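You operate a simulated robot arm through the tools that you are given. There is no shell and no other tool. Be economical: measure what you need, move in short steps, check, and stop when the job is done.

You are at the controls of a simulated robot arm. One attempt, no reset.

JOB
Push the wide grey drawer shut. Fetch the grey lug and set it on the blue board. Put the blue bar on the black bench top away on the low shelf of the long steel bench. Take the green-topped block and put it on the black bench top. Put the yellow-gripped link on the teal cover. Fetch the white-gripped link and set it on the tall rack worktop. Fetch the yellow handled pad and set it on the cream cover. Fetch the blue cube and set it on the steel plate on the blue bench top. Do these in any order. Set down upright: yellow handled pad, blue cube.

The check looks at the end state, three seconds after you hand in, the way a careful person would. Anything else that was tipped, shoved, dropped, spilled or broken makes it a failure. A push-on lid holds only when it is set on centred and level and pressed home; a screw cap is set on level and turned clockwise until tight.

ROBOT AND FRAMES
A 6-joint arm with a two-finger parallel gripper on a trunk, on a base that drives. Base frame: it is fixed to the floor where the robot stands at the start and does not move with it; the origin is under the middle of the robot, x ahead of it, y to its left, z up. Units: cm, rad, N and s.
With the tool pointing down near the work surface it reaches from about 48 to 88 cm from the robot's upright axis, wherever it stands. Its first joint turns from -2.007 to 2.007 rad. Places, roughly: black bench top [120, -420, 90]; blue bar (20x3x3 cm) [140, -460, 90]; blue board (13x10x1 cm) [40, -270, 90]; blue cube (5x5x5 cm) [-520, 130, 90]; cream cover (18x14x1 cm) [-440, 430, 90]; green-topped block (6x8x6 cm) [120, -530, 80]; grey lug (10x3x3 cm) [70, -290, 90]; low shelf of the long steel bench [150, 0, 40]; steel plate [-525, 150, 75]; tall rack worktop [-740, 210, 90]; teal cover (18x14x1 cm) [-540, 490, 90]; white-gripped link (14x5x3 cm) [-620, 110, 90]; wide grey drawer [80, 20, 70]; yellow handled pad (15x4x9 cm) [-660, 170, 130]; yellow-gripped link (14x5x3 cm) [-630, 100, 90]. Payload 4.2 kg.
Tool frame: the origin (TCP) lies between the finger pads and is the grasp point; the fingertips stand 2.3 cm ahead of it; z points along the fingers, y is the line along which they close. Largest opening 9.4 cm; finger width 3.8, thickness 1; the body of the gripper, 5.4 by 9.6 cm, starts 3.9 cm behind the TCP.
Orientation is that of the tool frame in the base frame, as a unit quaternion [x, y, z, w]. With the fingers straight down and closing along the base's y, the tool's x points along the base's -x, its y along +y and its z along -z.

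CONTROLS
- The arm moves only by the tool nudge_tool. Its argument "motion" is text: rows parted by semicolons, each of 7 numbers parted by spaces: the turn, a rotation vector about the base's x, y, z in rad, then the shift along the base's x, y, z in cm, then the finger opening in cm, from 0 to 9.4. In form: rx ry rz tx ty tz grip; .... A call has 1 to 12 rows; each row shifts and turns the commanded pose from where the row before left it. A row lasts 0.2 s, in which the tool goes at most 5 cm and 0.15 rad; a call with a longer step from one row to the next is refused whole, and so is a gripper value outside its range. A pose out of reach is approached as far as the arm can. The call stops where the force on the tool passes 40 N (or 10 N more than at its start, if that is more) or the arm is blocked; 0.2 s more then pass. Each finger travels about 10.8 cm/s and halts on what it meets, pressing with about 29 N; the grip force reading is that of the motor and also rises with nothing between the fingers. The clock runs only during rows and for 0.2 s after the last one: add rows that do not move to give the fingers time. It gives the time, the measured TCP pose, the force on the tool (base axes), the opening and the grip force at its end, in the units of the frame above (readings bear some noise), with the torque about the TCP (base axes, N m) and any sound that the robot's microphone picked up, and new pictures: "show" is both (left out), scene, wrist or none.
- Cameras (640 x 400 px; columns grow to the right, rows downward): "scene" is now at [22.12, 18.98, 123.89]; the picture's right is [-0.08, -1.00, -0.00], its down [-0.84, 0.07, -0.55] and it looks along [0.54, -0.04, -0.84] (base axes); focal length 231 px, centre (320, 200). "wrist" rides on the gripper at [8.6, 1.6, -7.4] in the tool frame; the picture's right is [-0.18, 0.98, 0.00], its down [-0.58, -0.11, -0.81] and it looks along [-0.79, -0.15, 0.59] (tool axes); focal length 243 px, centre (320, 200). There is no depth. A picture from a camera that has moved, and an enlarged one, comes with that camera's place and axes in the base frame and with its lens.
- move_column(by): slides the trunk up (or, below 0, down) by that many cm; the arm and the scene camera ride with it, the base frame stays. It gives what a move gives, with no picture.
- drive_base(legs): drives the robot by 1 to 6 legs, each [ahead, turn to the left] in cm and rad, along the robot's own axes; the way and the turn of a leg run together, so that a leg with both is an arc; at most 150 cm and 3.142 rad a leg. The arm and the cameras ride along, it lands a little off, and it stops where it bumps. It gives what a move gives, and a new picture of the scene camera.
- turn_head(pan, tilt): turns the head with the scene camera to pan (to the left, within 1.396 rad either way) and tilt (down, from -0.506 to 1.204), counted from straight ahead of the robot. It gives what a move gives, and a new picture of the scene camera.
- zoom(camera, box): a new picture of the part [left, top, right, bottom] of that camera's present view, enlarged. The clock stands still meanwhile.
- hand_in(): hands the job in; it is judged then, once.

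Go step by step. Nothing tells you exact positions but the pictures and the camera data: compare them with the known pose of the tool, close in by small moves and look again before you grip or let go. The budget is 217 turns and 260 pictures, counting those below and the enlarged ones. Unless the task says otherwise, let go and move clear before handing in, and close with one line.

The tools are called after "Emit:" by a JSON object that holds its "fn" and its "kwargs". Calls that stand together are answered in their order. nudge_tool: Moves the arm, as the interface text tells. Its arguments: {"type":"object","properties":{"motion":{"type":"string"},"show":{"type":"string","enum":["both","scene","wrist","none"]}},"required":["motion"]} The other tools are called the same way: move_column (by) slides the trunk up or down; drive_base (legs) drives the base; turn_head (pan, tilt) turns the head that bears the scene camera; zoom (camera, box) takes an enlarged picture of a part of a camera's view; hand_in () hands the job in.

At the start:

```text
t: 0.0
tcp_pos: [59.25, -11.21, 96.98]
orientation: [0.0, 1.0, 0.001, 0.001]
contact_force: [-0.5, 0.0, -0.9]
ft_torque: [-0.03, -0.01, -0.01]
grip_width: 9.39
grip_force: 0.1
trunk travel left (down, up): [-62.5, 36.5]
robot x, y, heading: [0.21, 0.03, 0.003]
head pan, tilt: [-0.082, 0.995]
```

scene: 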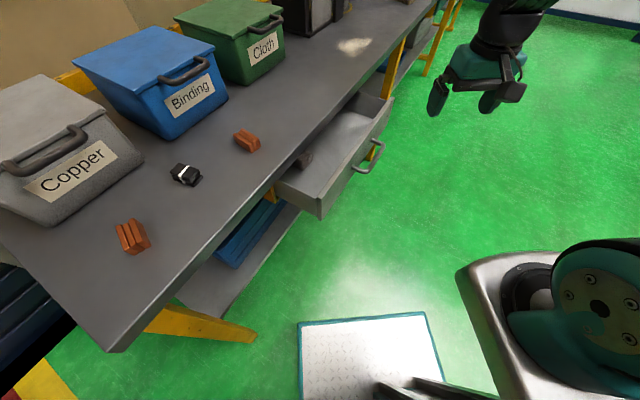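
wrist: 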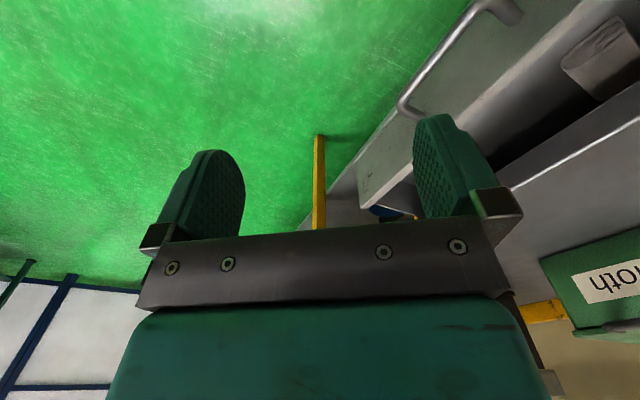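

The drawer stands open ahead of me under the long steel bench, whose edge runs diagonally. I'll zoom in to measure the drawer front before pushing it.

Emit:
{"fn": "zoom", "kwargs": {"camera": "scene", "box": [220, 60, 480, 240]}}

Emit:
{"fn": "turn_head", "kwargs": {"pan": -0.08, "tilt": 0.6}}

```text
2.22 times, centred on (350, 150) of scene
camera zoom: at [22.12, 18.98, 123.89], right [-0.08, -1.0, 0.0], down [-0.84, 0.07, -0.55], along [0.54, -0.04, -0.84], focal length 514 px, centre (253, 311)
```

zoom: 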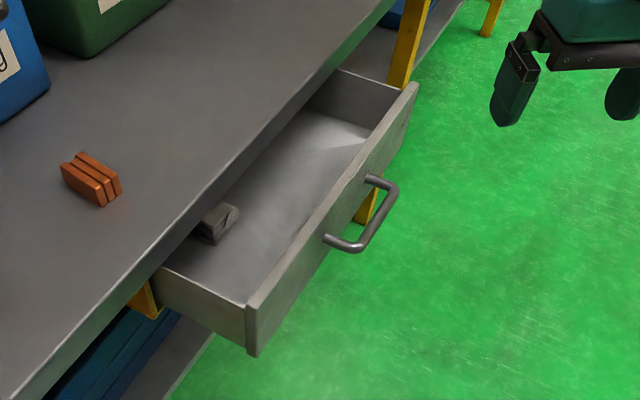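

```text
t: 0.9
tcp_pos: [59.33, -11.31, 97.06]
orientation: [0.0, 1.0, 0.001, 0.0]
contact_force: [0.4, -0.3, 0.0]
ft_torque: [0.0, 0.0, 0.02]
grip_width: 9.39
grip_force: 0.1
trunk travel left (down, up): [-62.5, 36.5]
robot x, y, heading: [-0.1, 0.05, 0.001]
head pan, tilt: [-0.08, 0.6]
camera scene: at [23.94, 18.84, 127.04], right [-0.08, -1.0, 0.0], down [-0.56, 0.05, -0.82], along [0.82, -0.07, -0.57], focal length 231 px, centre (320, 200)
```

scene: 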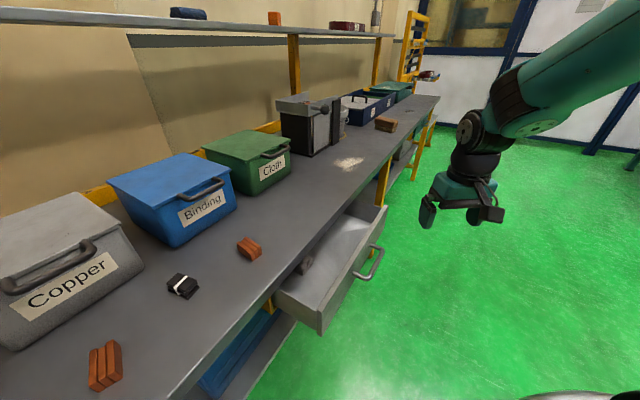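

The drawer front is at about (64,5), z 74–84, facing (-0.6,-0.8). I'll turn the closed gripper square to it, lower it in front of the handle and look.

Emit:
{"fn": "nudge_tool", "kwargs": {"motion": "0 0 -0.128 -1 0.7 0 0; 0 0 -0.128 -1 0.7 0 0; 0 0 -0.128 -1 0.7 0 0; 0 0 -0.128 -1 0.7 0 0; 0 0 -0.128 -0.7 0.7 0 0; 0 0 0 0 0 -4.5 0; 0 0 0 0 0 -4.5 0; 0 0 0 0 0 -4.5 0; 0 0 0 0 0 -4.5 0; 0 0 0 0 0 0 0"}}

```text
t: 3.1
tcp_pos: [54.6, -7.73, 79.03]
orientation: [0.315, 0.949, 0.001, 0.0]
contact_force: [-0.1, -0.8, -0.5]
ft_torque: [-0.01, 0.02, 0.03]
grip_width: 0.01
grip_force: 28.7
trunk travel left (down, up): [-62.5, 36.5]
robot x, y, heading: [0.02, 0.07, -0.001]
head pan, tilt: [-0.08, 0.6]
camera scene: at [23.94, 18.84, 127.05], right [-0.08, -1.0, 0.0], down [-0.56, 0.05, -0.83], along [0.82, -0.07, -0.56], focal length 231 px, centre (320, 200)
camera wrist: at [48.46, -1.4, 86.45], right [0.73, 0.68, 0.0], down [0.4, -0.43, 0.81], along [0.55, -0.59, -0.59], focal length 243 px, centre (320, 200)
```

scene: 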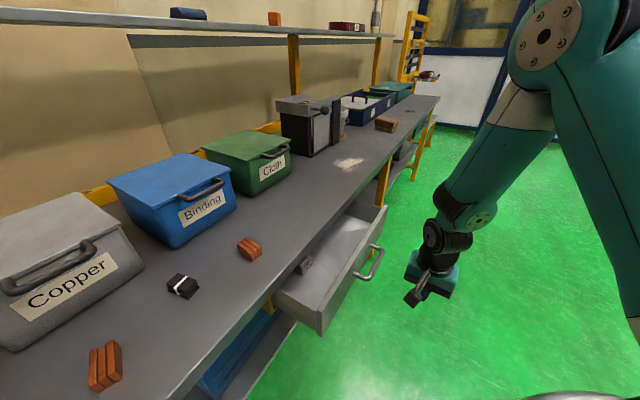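
wrist: 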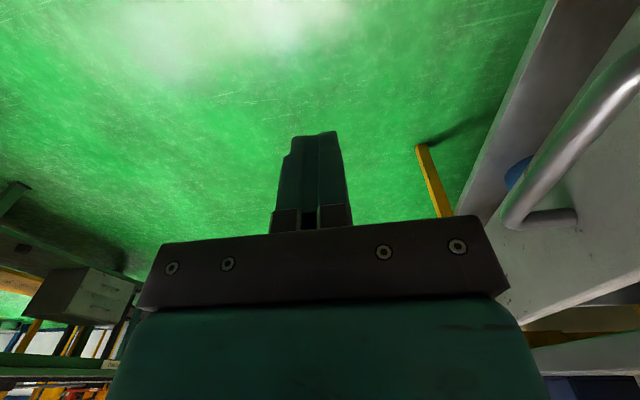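

The tool is square in front of the handle. Pushing along (0.6,0.8).

Emit:
{"fn": "nudge_tool", "kwargs": {"motion": "0 0 0 1.5 2 0 0; 0 0 0 1.5 2 0 0; 0 0 0 1.2 1.6 0 0; 0 0 0 0.6 0.8 0 0; 0 0 0 0.6 0.8 0 0; 0 0 0 0.6 0.8 0 0; 0 0 0 0.6 0.8 0 0; 0 0 0 0.6 0.8 0 0; 0 0 0 0.6 0.8 0 0; 0 0 0 0.6 0.8 0 0"}}

```text
t: 5.3
tcp_pos: [62.95, 3.49, 79.06]
orientation: [0.314, 0.949, 0.001, 0.001]
contact_force: [0.0, 0.1, 0.0]
ft_torque: [-0.04, 0.0, 0.03]
grip_width: 0.01
grip_force: 28.4
trunk travel left (down, up): [-62.5, 36.5]
robot x, y, heading: [0.01, 0.35, -0.002]
head pan, tilt: [-0.08, 0.6]
camera scene: at [23.94, 18.84, 127.05], right [-0.08, -1.0, 0.0], down [-0.56, 0.05, -0.83], along [0.82, -0.07, -0.56], focal length 231 px, centre (320, 200)
camera wrist: at [56.87, 9.87, 86.47], right [0.73, 0.68, 0.0], down [0.4, -0.43, 0.81], along [0.55, -0.59, -0.59], focal length 243 px, centre (320, 200)
```

scene: 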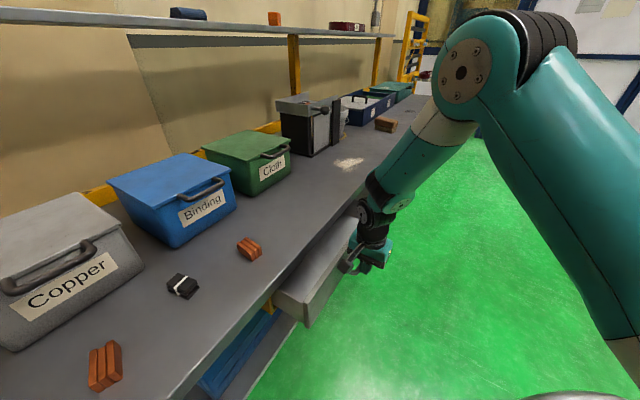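
wrist: 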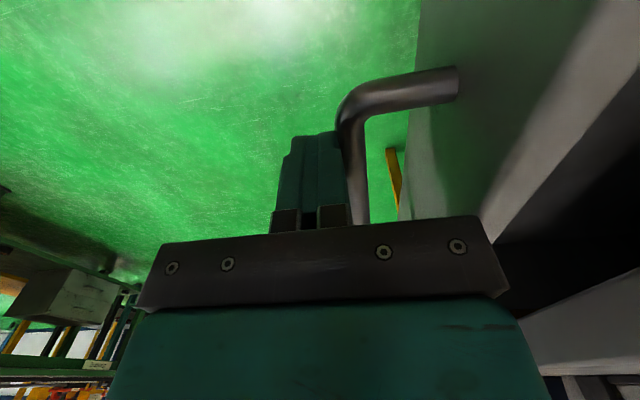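

The drawer is moving in; continuing the push until it stops.

Emit:
{"fn": "nudge_tool", "kwargs": {"motion": "0 0 0 0.6 0.8 0 0; 0 0 0 0.6 0.8 0 0; 0 0 0 0.6 0.8 0 0; 0 0 0 0.6 0.8 0 0; 0 0 0 0.6 0.8 0 0; 0 0 0 0.6 0.8 0 0; 0 0 0 0.6 0.8 0 0; 0 0 0 0.6 0.8 0 0; 0 0 0 0.6 0.8 0 0; 0 0 0 0.6 0.8 0 0; 0 0 0 0.6 0.8 0 0; 0 0 0 0.6 0.8 0 0"}}

```text
t: 7.3
tcp_pos: [68.04, 10.13, 78.99]
orientation: [0.315, 0.949, -0.005, -0.006]
contact_force: [-9.9, -10.3, 7.0]
ft_torque: [1.13, -0.72, 0.46]
grip_width: 0.01
grip_force: 28.5
trunk travel left (down, up): [-62.5, 36.5]
robot x, y, heading: [-0.16, -0.08, -0.003]
head pan, tilt: [-0.08, 0.6]
stopped in row 10: the force on the tool passed its limit at 56 N (the readings are from after the stop); the commanded pose is now the measured one
camera scene: at [23.9, 18.74, 127.08], right [-0.08, -1.0, 0.0], down [-0.56, 0.05, -0.83], along [0.82, -0.07, -0.56], focal length 231 px, centre (320, 200)
camera wrist: at [62.01, 16.6, 86.47], right [0.74, 0.68, -0.02], down [0.41, -0.43, 0.8], along [0.54, -0.6, -0.59], focal length 243 px, centre (320, 200)
```

scene: 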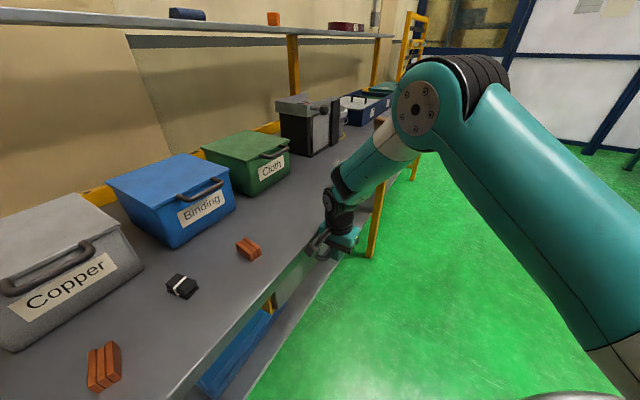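
wrist: 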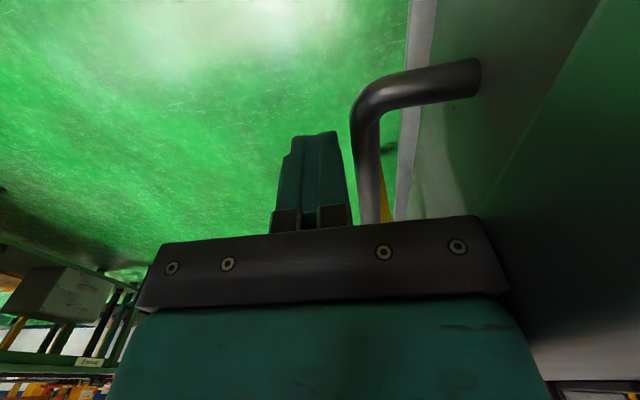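

It stopped hard; I'll back off and check whether the drawer is fully closed or whether the wrist met the bench edge.

Emit:
{"fn": "nudge_tool", "kwargs": {"motion": "0 0 0 -1.8 -2.4 0 0; 0 0 0 -2.4 -3.2 0 0; 0 0 0 -2.4 -3.2 0 0; 0 0 0 -2.4 -3.2 0 0; 0 0 0 -1.8 -2.4 0 0"}}

Emit:
{"fn": "zoom", "kwargs": {"camera": "scene", "box": [220, 120, 440, 320]}}

```text
t: 8.5
tcp_pos: [57.29, -4.16, 79.04]
orientation: [0.315, 0.949, -0.005, -0.004]
contact_force: [1.2, 0.2, -0.8]
ft_torque: [0.0, -0.04, -0.04]
grip_width: 0.0
grip_force: 29.2
trunk travel left (down, up): [-62.5, 36.5]
robot x, y, heading: [-0.05, 0.21, -0.001]
head pan, tilt: [-0.08, 0.6]
camera scene: at [23.96, 18.83, 127.05], right [-0.08, -1.0, 0.0], down [-0.56, 0.05, -0.82], along [0.82, -0.07, -0.57], focal length 231 px, centre (320, 200)
camera wrist: at [51.29, 2.3, 86.48], right [0.73, 0.68, -0.01], down [0.41, -0.43, 0.8], along [0.54, -0.6, -0.59], focal length 243 px, centre (320, 200)
```

scene: 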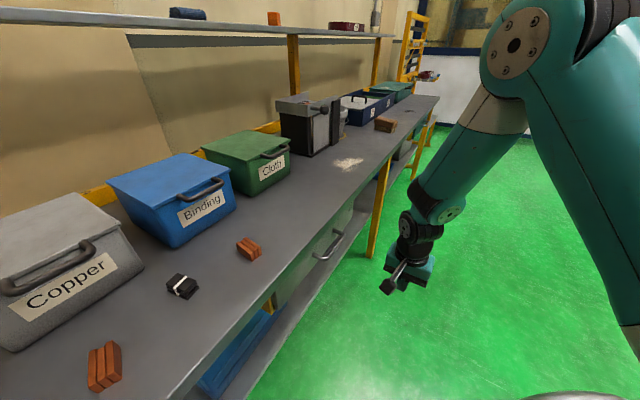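
wrist: 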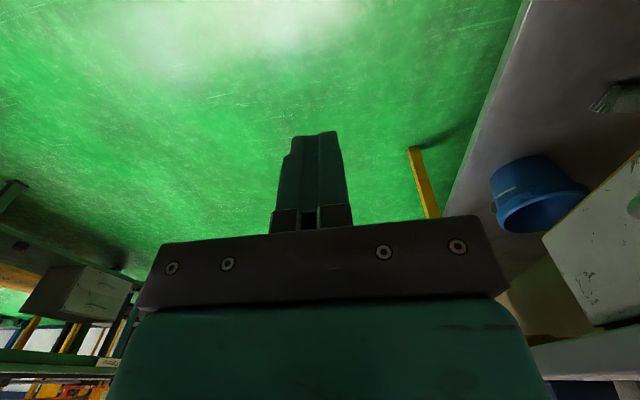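

```text
2.00 times, centred on (330, 220) of scene
camera zoom: at [23.96, 18.83, 127.05], right [-0.08, -1.0, 0.0], down [-0.56, 0.05, -0.82], along [0.82, -0.07, -0.57], focal length 463 px, centre (300, 160)
```

zoom: 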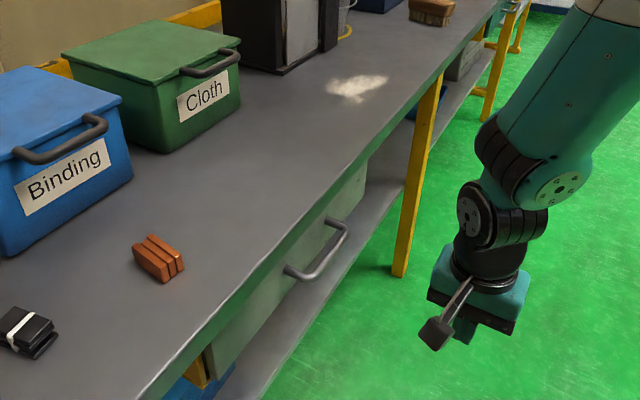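

The torque says the contact was about 9 cm above the TCP, so the gripper body probably hit the bench edge before the drawer was shut. I'll tilt the tool nearly level so the fingertips push the handle with the body clear.

Emit:
{"fn": "nudge_tool", "kwargs": {"motion": "0.116 -0.087 0 -0.3 -0.4 0.1 0; 0.116 -0.087 0 -0.3 -0.4 0.1 0; 0.116 -0.087 0 0 0 0.1 0; 0.116 -0.087 0 0 0 0.1 0; 0.116 -0.087 0 0 0 0.1 0; 0.116 -0.087 0 0 0 0 0; 0.116 -0.087 0 0 0 0 0; 0.116 -0.087 0 0 0 0 0; 0.116 -0.087 0 0 0 0 0; 0 0 0 0 0 0 0"}}

```text
t: 10.7
tcp_pos: [56.71, -4.87, 79.44]
orientation: [0.249, 0.757, 0.573, 0.189]
contact_force: [0.7, -0.6, 0.0]
ft_torque: [-0.01, 0.01, 0.01]
grip_width: 0.0
grip_force: 28.8
trunk travel left (down, up): [-62.5, 36.5]
robot x, y, heading: [-0.09, -0.14, 0.001]
head pan, tilt: [-0.08, 0.6]
camera scene: at [23.96, 18.8, 127.05], right [-0.08, -1.0, 0.0], down [-0.56, 0.05, -0.83], along [0.82, -0.07, -0.56], focal length 231 px, centre (320, 200)
camera wrist: at [45.63, -5.23, 83.04], right [0.31, 0.11, 0.95], down [-0.01, -0.99, 0.12], along [0.95, -0.05, -0.3], focal length 243 px, centre (320, 200)
```

scene: 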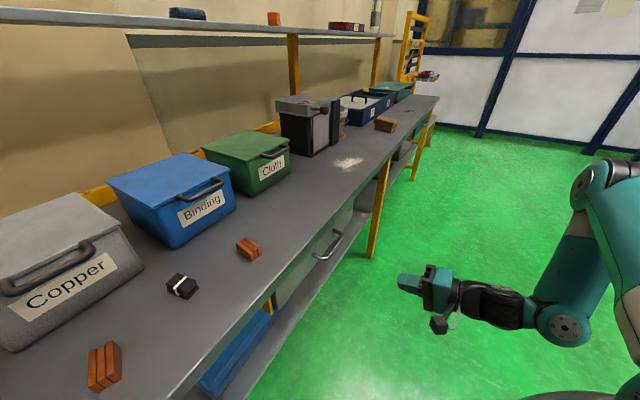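
wrist: 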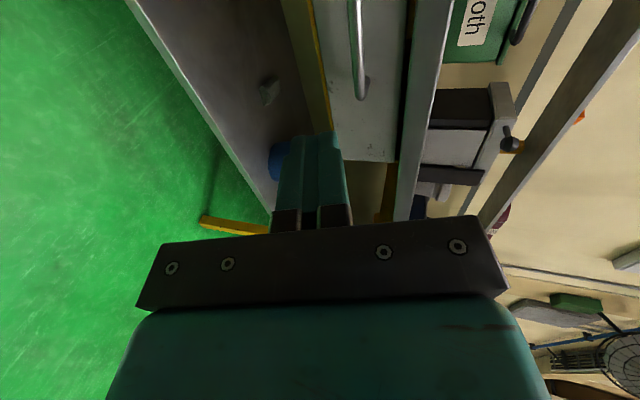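

Tool is nearly level at handle height. Approaching and pushing along (0.6,0.8) with the fingertips.

Emit:
{"fn": "nudge_tool", "kwargs": {"motion": "0 0 0 -0.6 0.5 0 0; 0 0 0 2.4 3.2 0 0; 0 0 0 2.4 3.2 0 0; 0 0 0 2.4 3.2 0 0; 0 0 0 1.5 2 0 0; 0 0 0 0.6 0.8 0 0; 0 0 0 0.6 0.8 0 0; 0 0 0 0.6 0.8 0 0; 0 0 0 0.6 0.8 0 0; 0 0 0 0.6 0.8 0 0; 0 0 0 0.6 0.8 0 0; 0 0 0 0.6 0.8 0 0"}}

```text
t: 13.3
tcp_pos: [69.01, 12.74, 79.54]
orientation: [0.25, 0.758, 0.572, 0.188]
contact_force: [0.3, -0.8, 0.4]
ft_torque: [0.0, 0.0, -0.01]
grip_width: 0.0
grip_force: 29.0
trunk travel left (down, up): [-62.5, 36.5]
robot x, y, heading: [-0.17, -0.16, 0.002]
head pan, tilt: [-0.08, 0.6]
camera scene: at [23.96, 18.8, 127.05], right [-0.08, -1.0, 0.0], down [-0.56, 0.05, -0.83], along [0.82, -0.07, -0.56], focal length 231 px, centre (320, 200)
camera wrist: at [57.91, 12.48, 83.02], right [0.31, 0.11, 0.95], down [-0.01, -0.99, 0.12], along [0.95, -0.05, -0.3], focal length 243 px, centre (320, 200)
```

scene: 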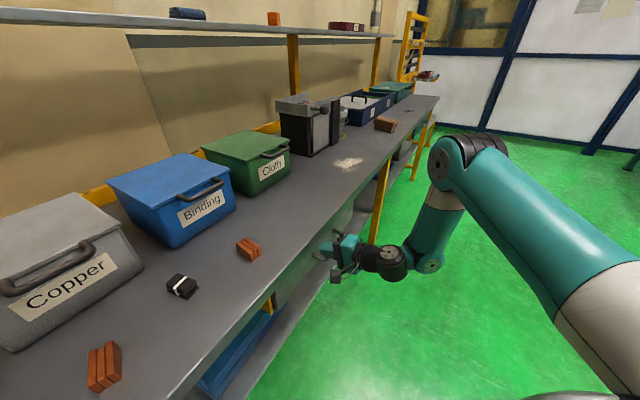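
wrist: 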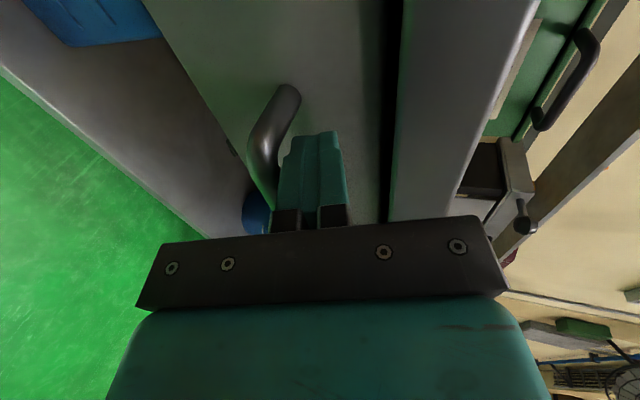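

The fingers passed just above the handle bar, heading straight for the drawer plate — fine. Continue gently.

Emit:
{"fn": "nudge_tool", "kwargs": {"motion": "0 0 0 0.42 0.56 0 0; 0 0 0 0.42 0.56 0 0; 0 0 0 0.42 0.56 0 0; 0 0 0 0.42 0.56 0 0; 0 0 0 0.42 0.56 0 0; 0 0 0 0.42 0.56 0 0; 0 0 0 0.42 0.56 0 0; 0 0 0 0.42 0.56 0 0; 0 0 0 0.42 0.56 0 0; 0 0 0 0.42 0.56 0 0"}}

```text
t: 14.1
tcp_pos: [69.91, 13.88, 79.38]
orientation: [0.254, 0.758, 0.571, 0.186]
contact_force: [-15.3, -12.8, 10.9]
ft_torque: [0.41, -0.03, 0.45]
grip_width: 0.0
grip_force: 29.2
trunk travel left (down, up): [-62.5, 36.5]
robot x, y, heading: [0.46, 0.06, -0.001]
head pan, tilt: [-0.08, 0.6]
stopped in row 3: the force on the tool passed its limit at 51 N (the readings are from after the stop); the commanded pose is now the measured one
camera scene: at [23.88, 18.68, 127.11], right [-0.08, -1.0, 0.0], down [-0.56, 0.05, -0.83], along [0.82, -0.07, -0.56], focal length 231 px, centre (320, 200)
camera wrist: at [58.74, 13.57, 83.09], right [0.32, 0.11, 0.94], down [-0.01, -0.99, 0.12], along [0.95, -0.05, -0.31], focal length 243 px, centre (320, 200)
```

scene: 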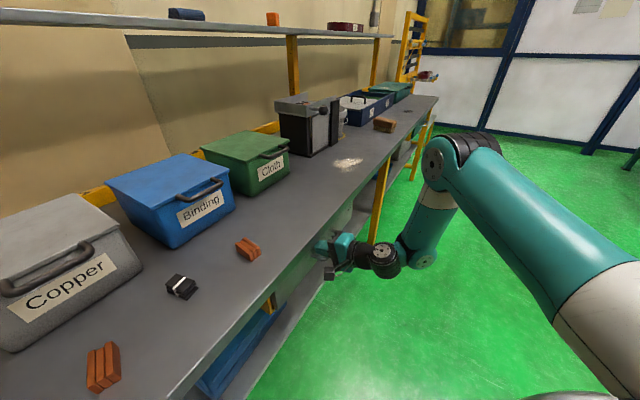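
wrist: 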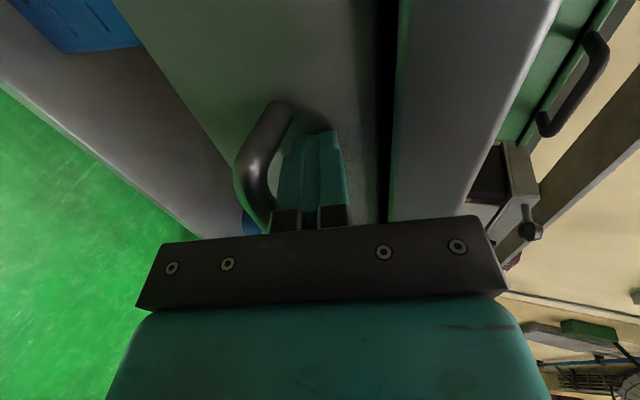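

The drawer was already against its stop: the contact now is at the plate/handle and it barely moved. I'll back out, restore the tool to pointing down, and look.

Emit:
{"fn": "nudge_tool", "kwargs": {"motion": "0 0 0 -2.4 -3.2 0 0; 0 0 0 -2.4 -3.2 0 0; 0 0 0 -2.4 -3.2 0 0; -0.116 0.087 0 -1.2 -1.6 1 0; -0.116 0.087 0 0 0 2 0; -0.116 0.087 0 0 0 3 0; -0.116 0.087 0 0 0 3 0; -0.116 0.087 0 0 0 3 0; -0.116 0.087 0 0 0 3 0; -0.116 0.087 0 0 0 3 0; -0.116 0.087 0 0 0 0 0; -0.116 0.087 0 0 0 0 0", "show": "none"}}

Emit:
{"fn": "turn_head", "kwargs": {"pan": -0.08, "tilt": 0.75}}

Emit:
{"fn": "zoom", "kwargs": {"camera": "scene", "box": [220, 60, 440, 280]}}

```text
t: 16.7
tcp_pos: [61.51, 2.85, 97.47]
orientation: [0.318, 0.948, -0.008, -0.005]
contact_force: [-0.8, 0.5, -0.1]
ft_torque: [-0.01, 0.0, 0.04]
grip_width: 0.0
grip_force: 29.0
trunk travel left (down, up): [-62.5, 36.5]
robot x, y, heading: [-0.35, 0.02, -0.004]
head pan, tilt: [-0.08, 0.6]
```

```text
t: 17.4
tcp_pos: [61.52, 2.72, 97.26]
orientation: [0.317, 0.948, -0.008, -0.005]
contact_force: [-0.6, -0.1, 0.5]
ft_torque: [0.01, 0.0, 0.03]
grip_width: 0.0
grip_force: 28.9
trunk travel left (down, up): [-62.5, 36.5]
robot x, y, heading: [-0.13, -0.15, 0.0]
head pan, tilt: [-0.08, 0.75]
camera scene: at [23.42, 18.81, 125.77], right [-0.08, -1.0, 0.0], down [-0.68, 0.06, -0.73], along [0.73, -0.06, -0.68], focal length 231 px, centre (320, 200)
```

scene: 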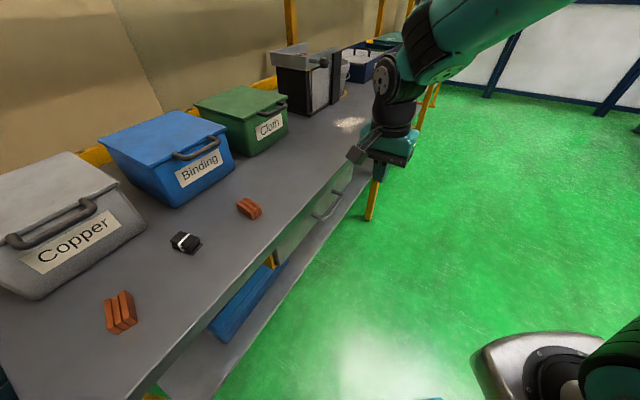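

```text
1.82 times, centred on (330, 170) of scene
camera zoom: at [23.42, 18.81, 125.77], right [-0.08, -1.0, 0.0], down [-0.68, 0.06, -0.73], along [0.73, -0.06, -0.68], focal length 421 px, centre (302, 254)
```

zoom: 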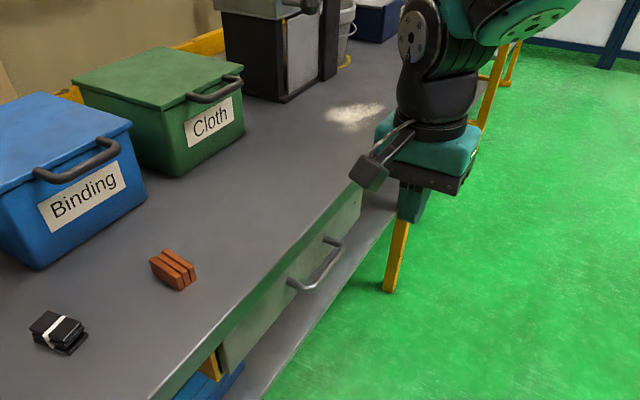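

The drawer sits recessed beneath the bench edge: shut. Now I'll pull the arm in for driving and look right toward the black bench.

Emit:
{"fn": "nudge_tool", "kwargs": {"motion": "0.1 0.03 0.128 -2 0 3 0; 0 0 0.128 -2 0 3 0; 0 0 0.128 -2 0 3 0; 0 0 0.128 -2 0 3 0; 0 0 0.128 -2 -1 3 0; 0 0 0 -1 -1 0 0", "show": "none"}}

Emit:
{"fn": "turn_head", "kwargs": {"pan": -1.39, "tilt": 0.25}}

```text
refused: row 1 steps farther than a row can; nothing moved
```

```text
t: 18.8
tcp_pos: [61.49, 2.85, 97.4]
orientation: [0.317, 0.948, -0.007, -0.004]
contact_force: [0.5, 0.8, -0.3]
ft_torque: [0.0, -0.01, -0.02]
grip_width: 0.02
grip_force: 28.7
trunk travel left (down, up): [-62.5, 36.5]
robot x, y, heading: [0.24, -0.01, -0.008]
head pan, tilt: [-1.389, 0.25]
camera scene: at [16.82, 10.31, 130.27], right [-0.98, -0.18, 0.0], down [-0.04, 0.24, -0.97], along [0.17, -0.95, -0.25], focal length 231 px, centre (320, 200)
```

scene: 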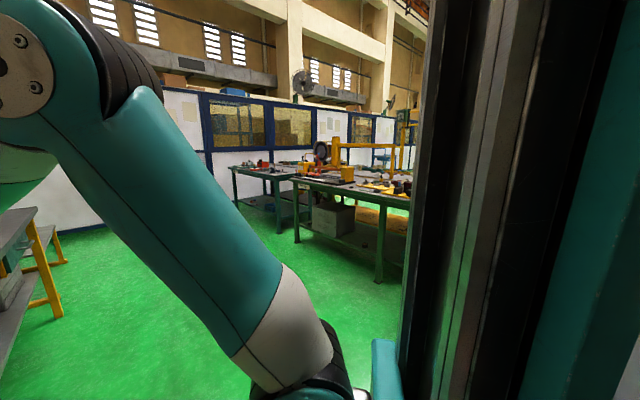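

Benches with green legs are off to my right. I'll pull the arm in, then turn and drive toward them.

Emit:
{"fn": "nudge_tool", "kwargs": {"motion": "0 0 0.128 -2 0 3 0; 0 0 0.128 -2 0 3 0; 0 0 0.128 -2 0 3 0; 0 0 0.128 -2 0 3 0; 0 0 0.128 -2 -1 3 0; 0 0 0 -1 -1 0 0", "show": "none"}}

Emit:
{"fn": "drive_base", "kwargs": {"legs": [[0, -1.2], [100, 0]]}}

Emit:
{"fn": "turn_head", "kwargs": {"pan": -0.3, "tilt": 0.45}}

```text
t: 20.2
tcp_pos: [50.43, 0.81, 112.29]
orientation: [0.002, 1.0, -0.009, -0.003]
contact_force: [-0.5, -0.5, 0.3]
ft_torque: [0.0, 0.04, 0.0]
grip_width: 0.03
grip_force: 29.0
trunk travel left (down, up): [-62.5, 36.5]
robot x, y, heading: [0.08, 0.17, -0.0]
head pan, tilt: [-1.389, 0.25]
```

```text
t: 28.4
tcp_pos: [55.23, -140.11, 112.27]
orientation: [0.568, 0.823, -0.006, -0.007]
contact_force: [0.0, -0.5, 0.1]
ft_torque: [-0.03, 0.0, 0.02]
grip_width: 0.0
grip_force: 28.9
trunk travel left (down, up): [-62.5, 36.5]
robot x, y, heading: [36.01, -93.32, -1.202]
head pan, tilt: [-1.389, 0.25]
camera scene: at [51.77, -105.3, 130.27], right [-0.52, 0.85, 0.0], down [0.21, 0.13, -0.97], along [-0.83, -0.51, -0.25], focal length 231 px, centre (320, 200)
```

scene: 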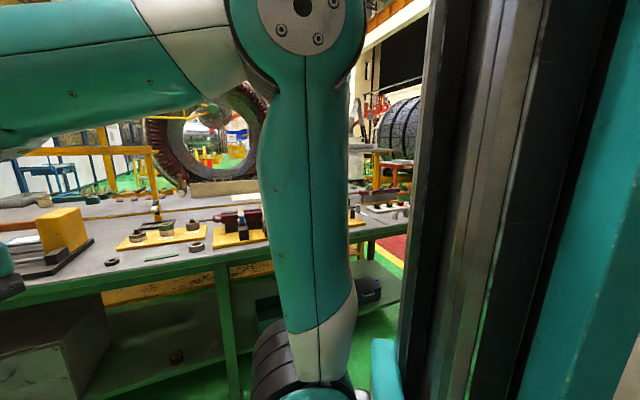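

```text
t: 29.7
tcp_pos: [55.32, -140.14, 112.27]
orientation: [0.568, 0.823, -0.007, -0.007]
contact_force: [-1.1, 0.0, 0.2]
ft_torque: [0.0, 0.0, 0.01]
grip_width: 0.0
grip_force: 29.2
trunk travel left (down, up): [-62.5, 36.5]
robot x, y, heading: [36.19, -93.55, -1.2]
head pan, tilt: [-0.3, 0.45]
camera scene: at [60.36, -109.58, 128.41], right [-1.0, -0.07, 0.0], down [-0.03, 0.43, -0.9], along [0.06, -0.9, -0.44], focal length 231 px, centre (320, 200)
```

scene: 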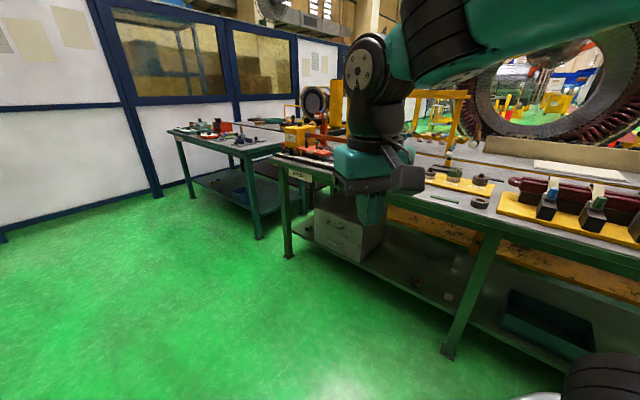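

The first bench's near edge runs from about (96,-264) to (-2,-190). I'll raise the trunk for clearance, drive to about (105,-212) and turn to face it.

Emit:
{"fn": "move_column", "kwargs": {"by": 25}}

Emit:
{"fn": "drive_base", "kwargs": {"legs": [[0, 0.149], [136, 0], [0, -1.177]]}}

Emit:
{"fn": "turn_head", "kwargs": {"pan": 0, "tilt": 0.7}}

```text
t: 32.3
tcp_pos: [55.4, -140.01, 137.32]
orientation: [0.567, 0.824, -0.007, -0.007]
contact_force: [1.0, 0.0, 0.2]
ft_torque: [-0.01, 0.02, -0.04]
grip_width: 0.01
grip_force: 28.6
trunk travel left (down, up): [-87.5, 11.5]
robot x, y, heading: [36.04, -93.42, -1.2]
head pan, tilt: [-0.3, 0.45]
```

```text
t: 42.7
tcp_pos: [73.09, -251.94, 137.26]
orientation: [0.898, 0.44, -0.002, -0.008]
contact_force: [-0.3, 0.2, 0.3]
ft_torque: [0.01, 0.02, 0.02]
grip_width: 0.02
grip_force: 28.8
trunk travel left (down, up): [-87.5, 11.5]
robot x, y, heading: [103.37, -211.29, -2.228]
head pan, tilt: [-0.3, 0.45]
camera scene: at [101.76, -240.55, 153.41], right [-0.58, 0.82, 0.0], down [0.36, 0.25, -0.9], along [-0.74, -0.52, -0.44], focal length 231 px, centre (320, 200)
```

scene: 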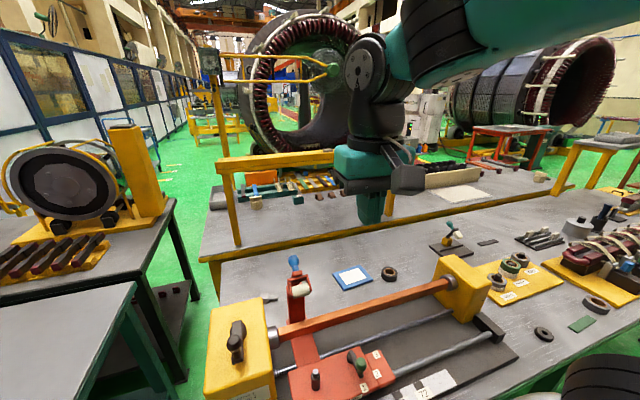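

```text
t: 43.5
tcp_pos: [73.04, -251.99, 137.27]
orientation: [0.898, 0.44, -0.001, -0.009]
contact_force: [0.4, -0.3, -0.6]
ft_torque: [-0.01, -0.03, 0.02]
grip_width: 0.0
grip_force: 28.9
trunk travel left (down, up): [-87.5, 11.5]
robot x, y, heading: [102.97, -211.36, -2.226]
head pan, tilt: [0.0, 0.7]
camera scene: at [104.08, -241.98, 151.19], right [-0.79, 0.61, 0.0], down [0.39, 0.51, -0.77], along [-0.47, -0.61, -0.64], focal length 231 px, centre (320, 200)
```

scene: 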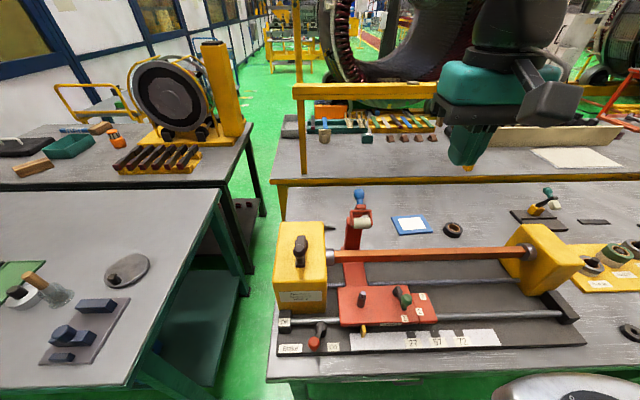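

The blue board (with a white panel) is behind the red jig. I'll zoom to find the grey lug.

Emit:
{"fn": "zoom", "kwargs": {"camera": "scene", "box": [270, 170, 510, 320]}}

Emit:
{"fn": "zoom", "kwargs": {"camera": "scene", "box": [0, 100, 260, 380]}}

```text
2.67 times, centred on (390, 245) of scene
camera zoom: at [104.08, -241.98, 151.19], right [-0.79, 0.61, 0.0], down [0.39, 0.51, -0.77], along [-0.47, -0.61, -0.64], focal length 617 px, centre (133, 80)
```

zoom: 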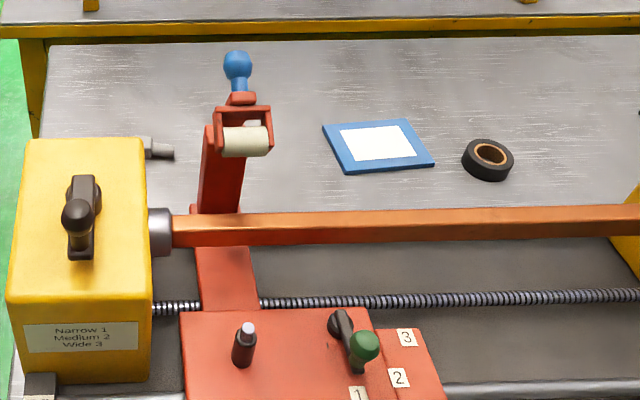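

```text
1.43 times, centred on (130, 240) of scene
camera zoom: at [104.08, -241.98, 151.19], right [-0.79, 0.61, 0.0], down [0.39, 0.51, -0.77], along [-0.47, -0.61, -0.64], focal length 331 px, centre (591, 143)
```

zoom: 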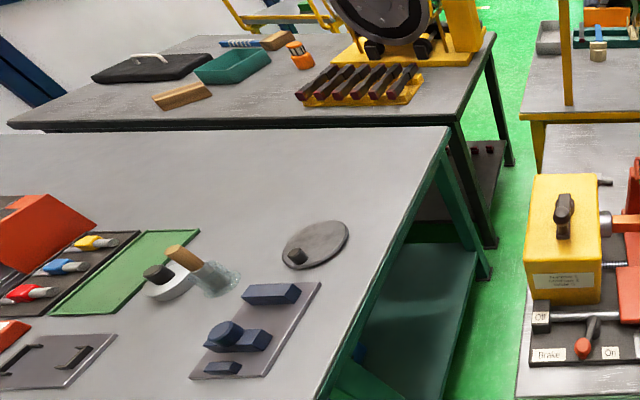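

The grey lug lies just behind the yellow motor block at about (66,-286); the board is near (42,-268). Both are at the edge of reach, so I'll look down to see how much closer the base can stand.

Emit:
{"fn": "turn_head", "kwargs": {"pan": -0.3, "tilt": 1.2}}

```text
t: 44.4
tcp_pos: [73.11, -252.18, 137.34]
orientation: [0.898, 0.44, -0.001, -0.009]
contact_force: [-0.4, -0.4, -0.4]
ft_torque: [0.0, -0.01, -0.03]
grip_width: 0.02
grip_force: 28.8
trunk travel left (down, up): [-87.5, 11.5]
robot x, y, heading: [103.36, -211.26, -2.225]
head pan, tilt: [-0.3, 1.201]
camera scene: at [104.7, -238.48, 147.6], right [-0.58, 0.82, 0.0], down [0.76, 0.54, -0.36], along [-0.3, -0.21, -0.93], focal length 231 px, centre (320, 200)
```

scene: 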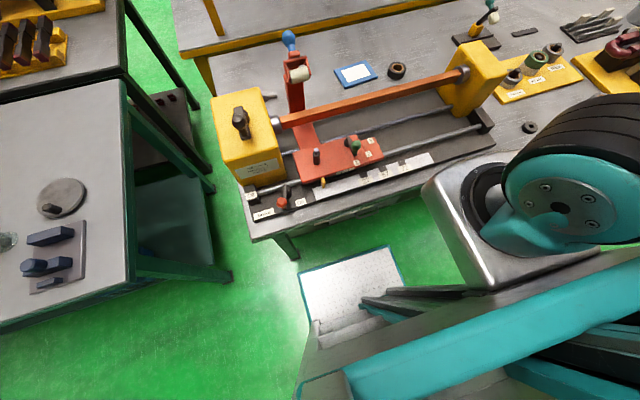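

The base front has about 10 cm before the bench legs, and the arm mount rides above the bench. I'll edge 5 cm forward and bring the tool high over the lug with the gripper open.

Emit:
{"fn": "drive_base", "kwargs": {"legs": [[5, 0]]}}

Emit:
{"fn": "nudge_tool", "kwargs": {"motion": "0 0 0 -1 -4.5 0 6; 0 0 0 -1 -4.5 0 6; 0 0 0 -1 -4.5 -1 6; 0 0 0 0 -4.5 -2 6; 0 0 0 0 -4.5 -2 6; 0 0 0 0 -4 -2 6; 0 0 0 0 0 -4 6; 0 0 0 0 0 -4 6; 0 0 0 0 0 0 6"}}

```text
t: 45.3
tcp_pos: [70.13, -256.0, 137.32]
orientation: [0.898, 0.44, -0.001, -0.008]
contact_force: [-0.1, 0.3, 0.7]
ft_torque: [0.01, 0.05, 0.0]
grip_width: 0.0
grip_force: 29.2
trunk travel left (down, up): [-87.5, 11.5]
robot x, y, heading: [100.28, -215.37, -2.226]
head pan, tilt: [-0.3, 1.201]
camera scene: at [101.63, -242.46, 147.6], right [-0.58, 0.82, 0.0], down [0.76, 0.54, -0.36], along [-0.3, -0.21, -0.93], focal length 231 px, centre (320, 200)
```

scene: 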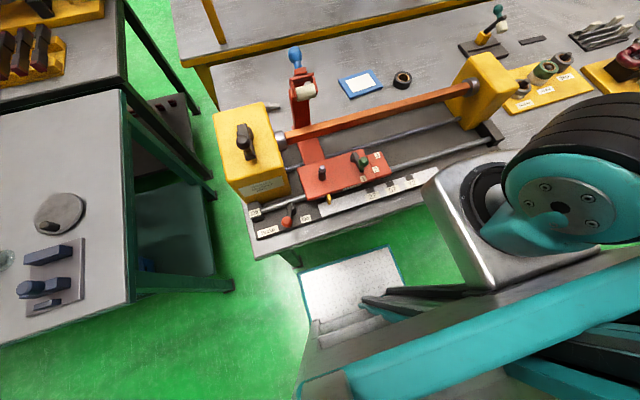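

```text
t: 47.3
tcp_pos: [67.14, -282.56, 122.28]
orientation: [0.898, 0.44, -0.002, -0.009]
contact_force: [0.2, -0.2, 0.3]
ft_torque: [0.0, 0.01, 0.02]
grip_width: 6.0
grip_force: 0.0
trunk travel left (down, up): [-87.5, 11.5]
robot x, y, heading: [100.19, -214.85, -2.227]
head pan, tilt: [-0.3, 1.201]
camera scene: at [101.62, -242.48, 147.59], right [-0.58, 0.82, 0.0], down [0.76, 0.54, -0.36], along [-0.3, -0.21, -0.93], focal length 231 px, centre (320, 200)
camera wrist: at [73.66, -276.83, 129.71], right [0.66, -0.75, -0.02], down [-0.43, -0.4, 0.81], along [-0.61, -0.53, -0.59], focal length 243 px, centre (320, 200)
```

scene: 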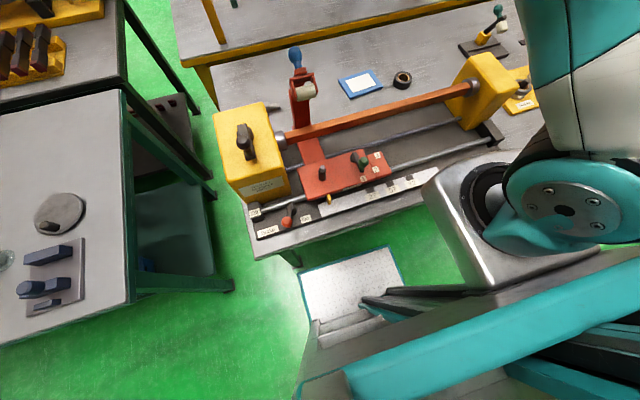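
wrist: 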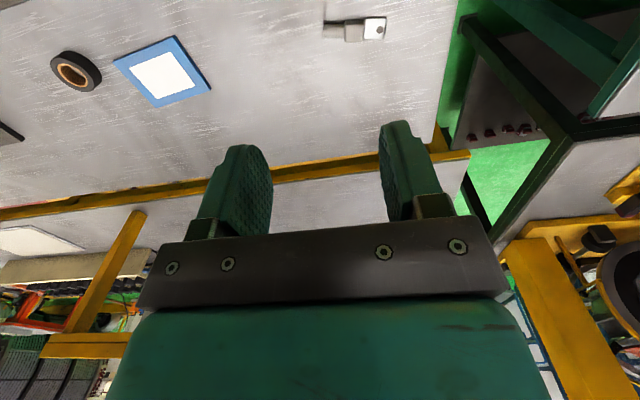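

The lug's centre is near (66,-289), its length running along (0.70,-0.71). I'll turn the gripper to close across it and come down above it.

Emit:
{"fn": "nudge_tool", "kwargs": {"motion": "0 0 0.143 0 -0.7 0 6; 0 0 0.143 -0.1 -0.7 0 6; 0 0 0.143 -0.1 -0.7 0 6; 0 0 0.143 -0.1 -0.7 0 6; 0 0 0.143 -0.1 -0.7 -1 6; 0 0 0.143 -0.1 -0.7 -1 6; 0 0 0.143 -0.1 -0.7 -2 6; 0 0 0.143 -0.1 -0.7 -2 6; 0 0 0.143 -0.1 -0.6 -3 6; 0 0 0.143 -0.1 -0.5 -4 6; 0 0 0 0 0 -4 6; 0 0 0 0 0 0 6"}}

```text
t: 49.9
tcp_pos: [66.04, -289.2, 105.47]
orientation: [0.39, 0.921, -0.008, -0.005]
contact_force: [-0.3, 0.0, 0.1]
ft_torque: [0.0, 0.04, 0.01]
grip_width: 5.99
grip_force: 0.0
trunk travel left (down, up): [-87.5, 11.5]
robot x, y, heading: [100.08, -215.32, -2.228]
head pan, tilt: [-0.3, 1.201]
camera scene: at [101.62, -242.48, 147.59], right [-0.58, 0.82, 0.0], down [0.76, 0.54, -0.36], along [-0.3, -0.21, -0.93], focal length 231 px, centre (320, 200)
camera wrist: at [61.26, -281.83, 112.75], right [0.83, 0.55, -0.02], down [0.34, -0.49, 0.81], along [0.44, -0.68, -0.59], focal length 243 px, centre (320, 200)
```

scene: 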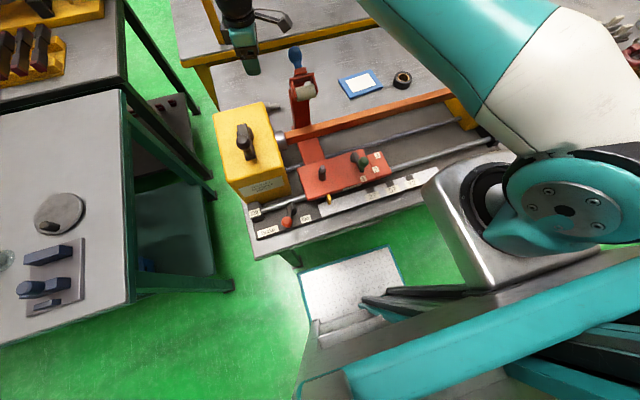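
wrist: 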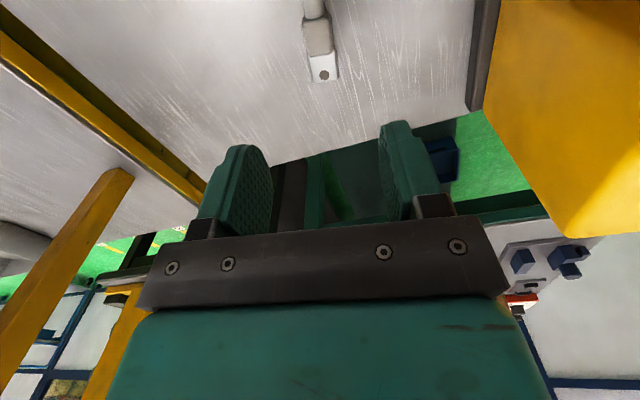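

The lug is aligned between the fingers. Descending in steps.

Emit:
{"fn": "nudge_tool", "kwargs": {"motion": "0 0 0 -0.3 -0.3 -4 6; 0 0 0 0 0 -4 6; 0 0 0 0 0 -3 6; 0 0 0 0 0 0 6", "show": "wrist"}}

```text
t: 50.9
tcp_pos: [65.78, -289.43, 94.22]
orientation: [0.39, 0.921, -0.008, -0.005]
contact_force: [0.0, 0.8, -0.2]
ft_torque: [0.0, -0.03, 0.0]
grip_width: 6.0
grip_force: 0.0
trunk travel left (down, up): [-87.5, 11.5]
robot x, y, heading: [100.06, -215.37, -2.228]
head pan, tilt: [-0.3, 1.201]
camera wrist: at [60.93, -282.15, 101.73], right [0.83, 0.55, -0.02], down [0.34, -0.49, 0.81], along [0.43, -0.68, -0.59], focal length 243 px, centre (320, 200)
```

wrist: 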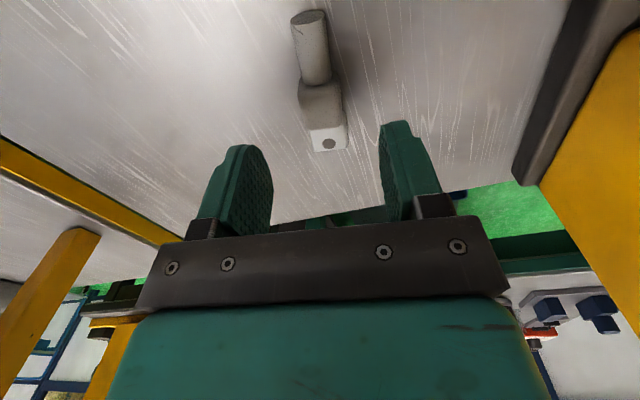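

The lug sits under the TCP, about 4° off; adjust, lower and grip.

Emit:
{"fn": "nudge_tool", "kwargs": {"motion": "0 0 -0.06 -0.3 0.2 -2 6; 0 0 0 0 0 -1 6; 0 0 0 0 0 -1 6; 0 0 0 0 0 -0.4 6; 0 0 0 0 0 0 2; 0 0 0 0 0 0 0; 0 0 0 0 0 0 0; 0 0 0 0 0 0 0", "show": "wrist"}}

```text
t: 52.0
tcp_pos: [64.04, -288.72, 90.59]
orientation: [0.418, 0.908, -0.005, 0.002]
contact_force: [6.8, 40.3, 168.8]
ft_torque: [-1.35, -1.31, 0.96]
grip_width: 0.42
grip_force: 0.0
trunk travel left (down, up): [-87.5, 11.5]
robot x, y, heading: [99.94, -214.8, -2.23]
head pan, tilt: [-0.3, 1.201]
stopped in row 5: the force on the tool passed its limit at 170 N (the readings are from after the stop); the commanded pose is now the measured one
camera wrist: at [59.52, -281.09, 98.0], right [0.87, 0.5, -0.01], down [0.3, -0.5, 0.81], along [0.4, -0.71, -0.58], focal length 243 px, centre (320, 200)
```

wrist: 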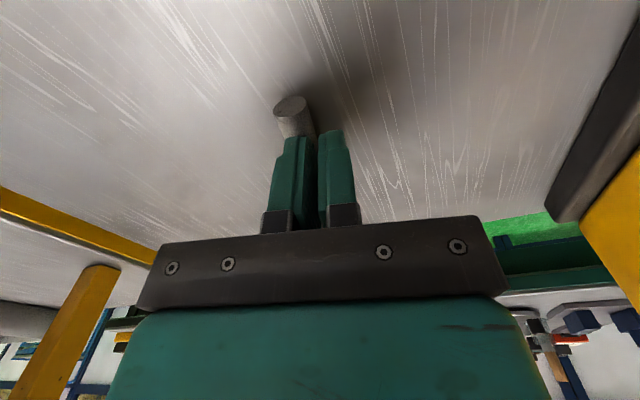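

High force: the tips are pressing on the table (~z 88) and the fingers seem to have missed or slid off the lug. Lift and look.

Emit:
{"fn": "nudge_tool", "kwargs": {"motion": "0 0 0 0 0 1.5 0.4; 0 0 0 0 0 3 0.4; 0 0 0 0 0 4 6; 0 0 0 0 0 0 6; 0 0 0 0 0 0 6"}}

```text
t: 53.2
tcp_pos: [64.76, -287.75, 96.48]
orientation: [0.417, 0.909, 0.017, -0.007]
contact_force: [0.1, 0.3, 0.4]
ft_torque: [-0.02, 0.01, 0.01]
grip_width: 6.0
grip_force: 0.1
trunk travel left (down, up): [-87.5, 11.5]
robot x, y, heading: [100.15, -215.19, -2.225]
head pan, tilt: [-0.3, 1.201]
camera scene: at [101.69, -242.37, 147.58], right [-0.58, 0.82, 0.0], down [0.76, 0.54, -0.36], along [-0.3, -0.21, -0.93], focal length 231 px, centre (320, 200)
camera wrist: at [60.35, -280.56, 104.15], right [0.87, 0.5, 0.02], down [0.29, -0.54, 0.79], along [0.4, -0.68, -0.62], focal length 243 px, centre (320, 200)
```

scene: 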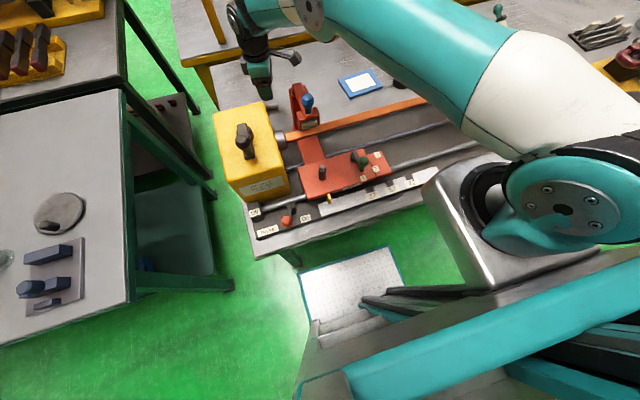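
wrist: 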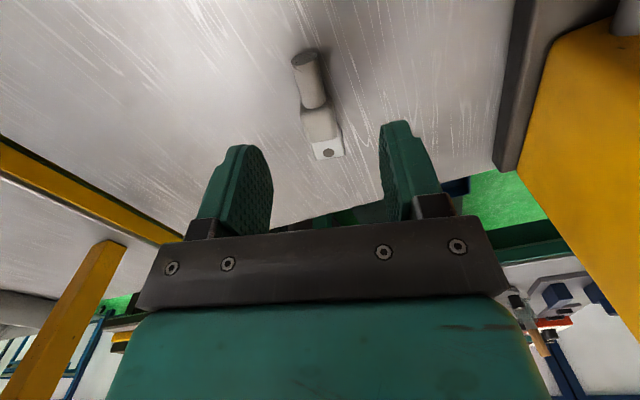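

The red lever on the jig looks changed; something of the wrist may have touched it. Zooming in.

Emit:
{"fn": "zoom", "kwargs": {"camera": "scene", "box": [200, 0, 420, 200]}}

```text
2.00 times, centred on (310, 100) of scene
camera zoom: at [101.69, -242.37, 147.58], right [-0.58, 0.82, 0.0], down [0.76, 0.54, -0.36], along [-0.3, -0.21, -0.93], focal length 463 px, centre (340, 400)
```

zoom: 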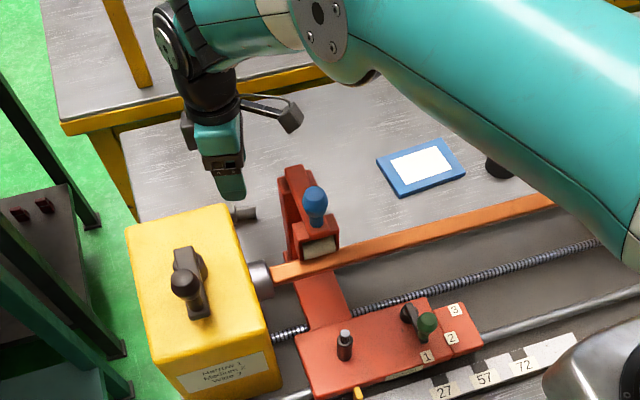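

The hinged roller lever was knocked over toward me by the wrist camera bracket. I'll lift clear and look at it with the wrist camera so I can put it back.

Emit:
{"fn": "nudge_tool", "kwargs": {"motion": "0 0 0 0 0 4.5 6; 0 0 0 0 0 4.5 6; 0 0 0 0 0 4.5 6; 0 0 0 0 0 4.5 6; 0 0 -0.14 0.5 1.5 2 6; 0 0 -0.14 1 2 2 6; 0 0 -0.14 1 2 2 6; 0 0 -0.14 1 2 0 6; 0 0 -0.14 1 2 0 6; 0 0 -0.14 1 2 0 6; 0 0 -0.14 1 2 0 6; 0 0 -0.14 1 1 0 6", "show": "wrist"}}

```text
t: 55.8
tcp_pos: [72.37, -273.36, 120.53]
orientation: [0.837, 0.547, 0.018, 0.004]
contact_force: [-0.3, 0.8, 0.0]
ft_torque: [0.01, -0.01, 0.02]
grip_width: 5.98
grip_force: 0.0
trunk travel left (down, up): [-87.5, 11.5]
robot x, y, heading: [100.59, -215.52, -2.23]
head pan, tilt: [-0.3, 1.201]
camera wrist: at [77.02, -266.28, 128.21], right [0.83, -0.56, 0.02], down [-0.36, -0.5, 0.79], along [-0.43, -0.66, -0.62], focal length 243 px, centre (320, 200)
```

wrist: 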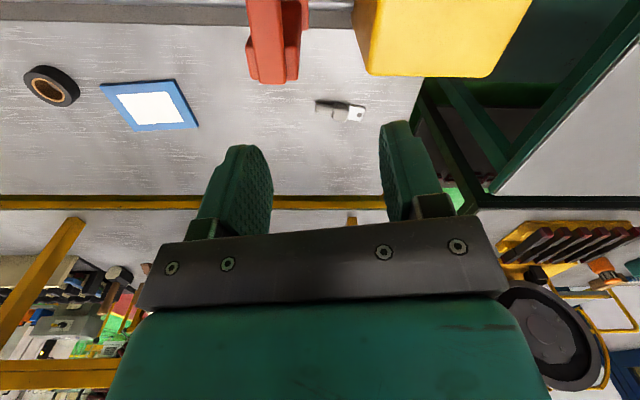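

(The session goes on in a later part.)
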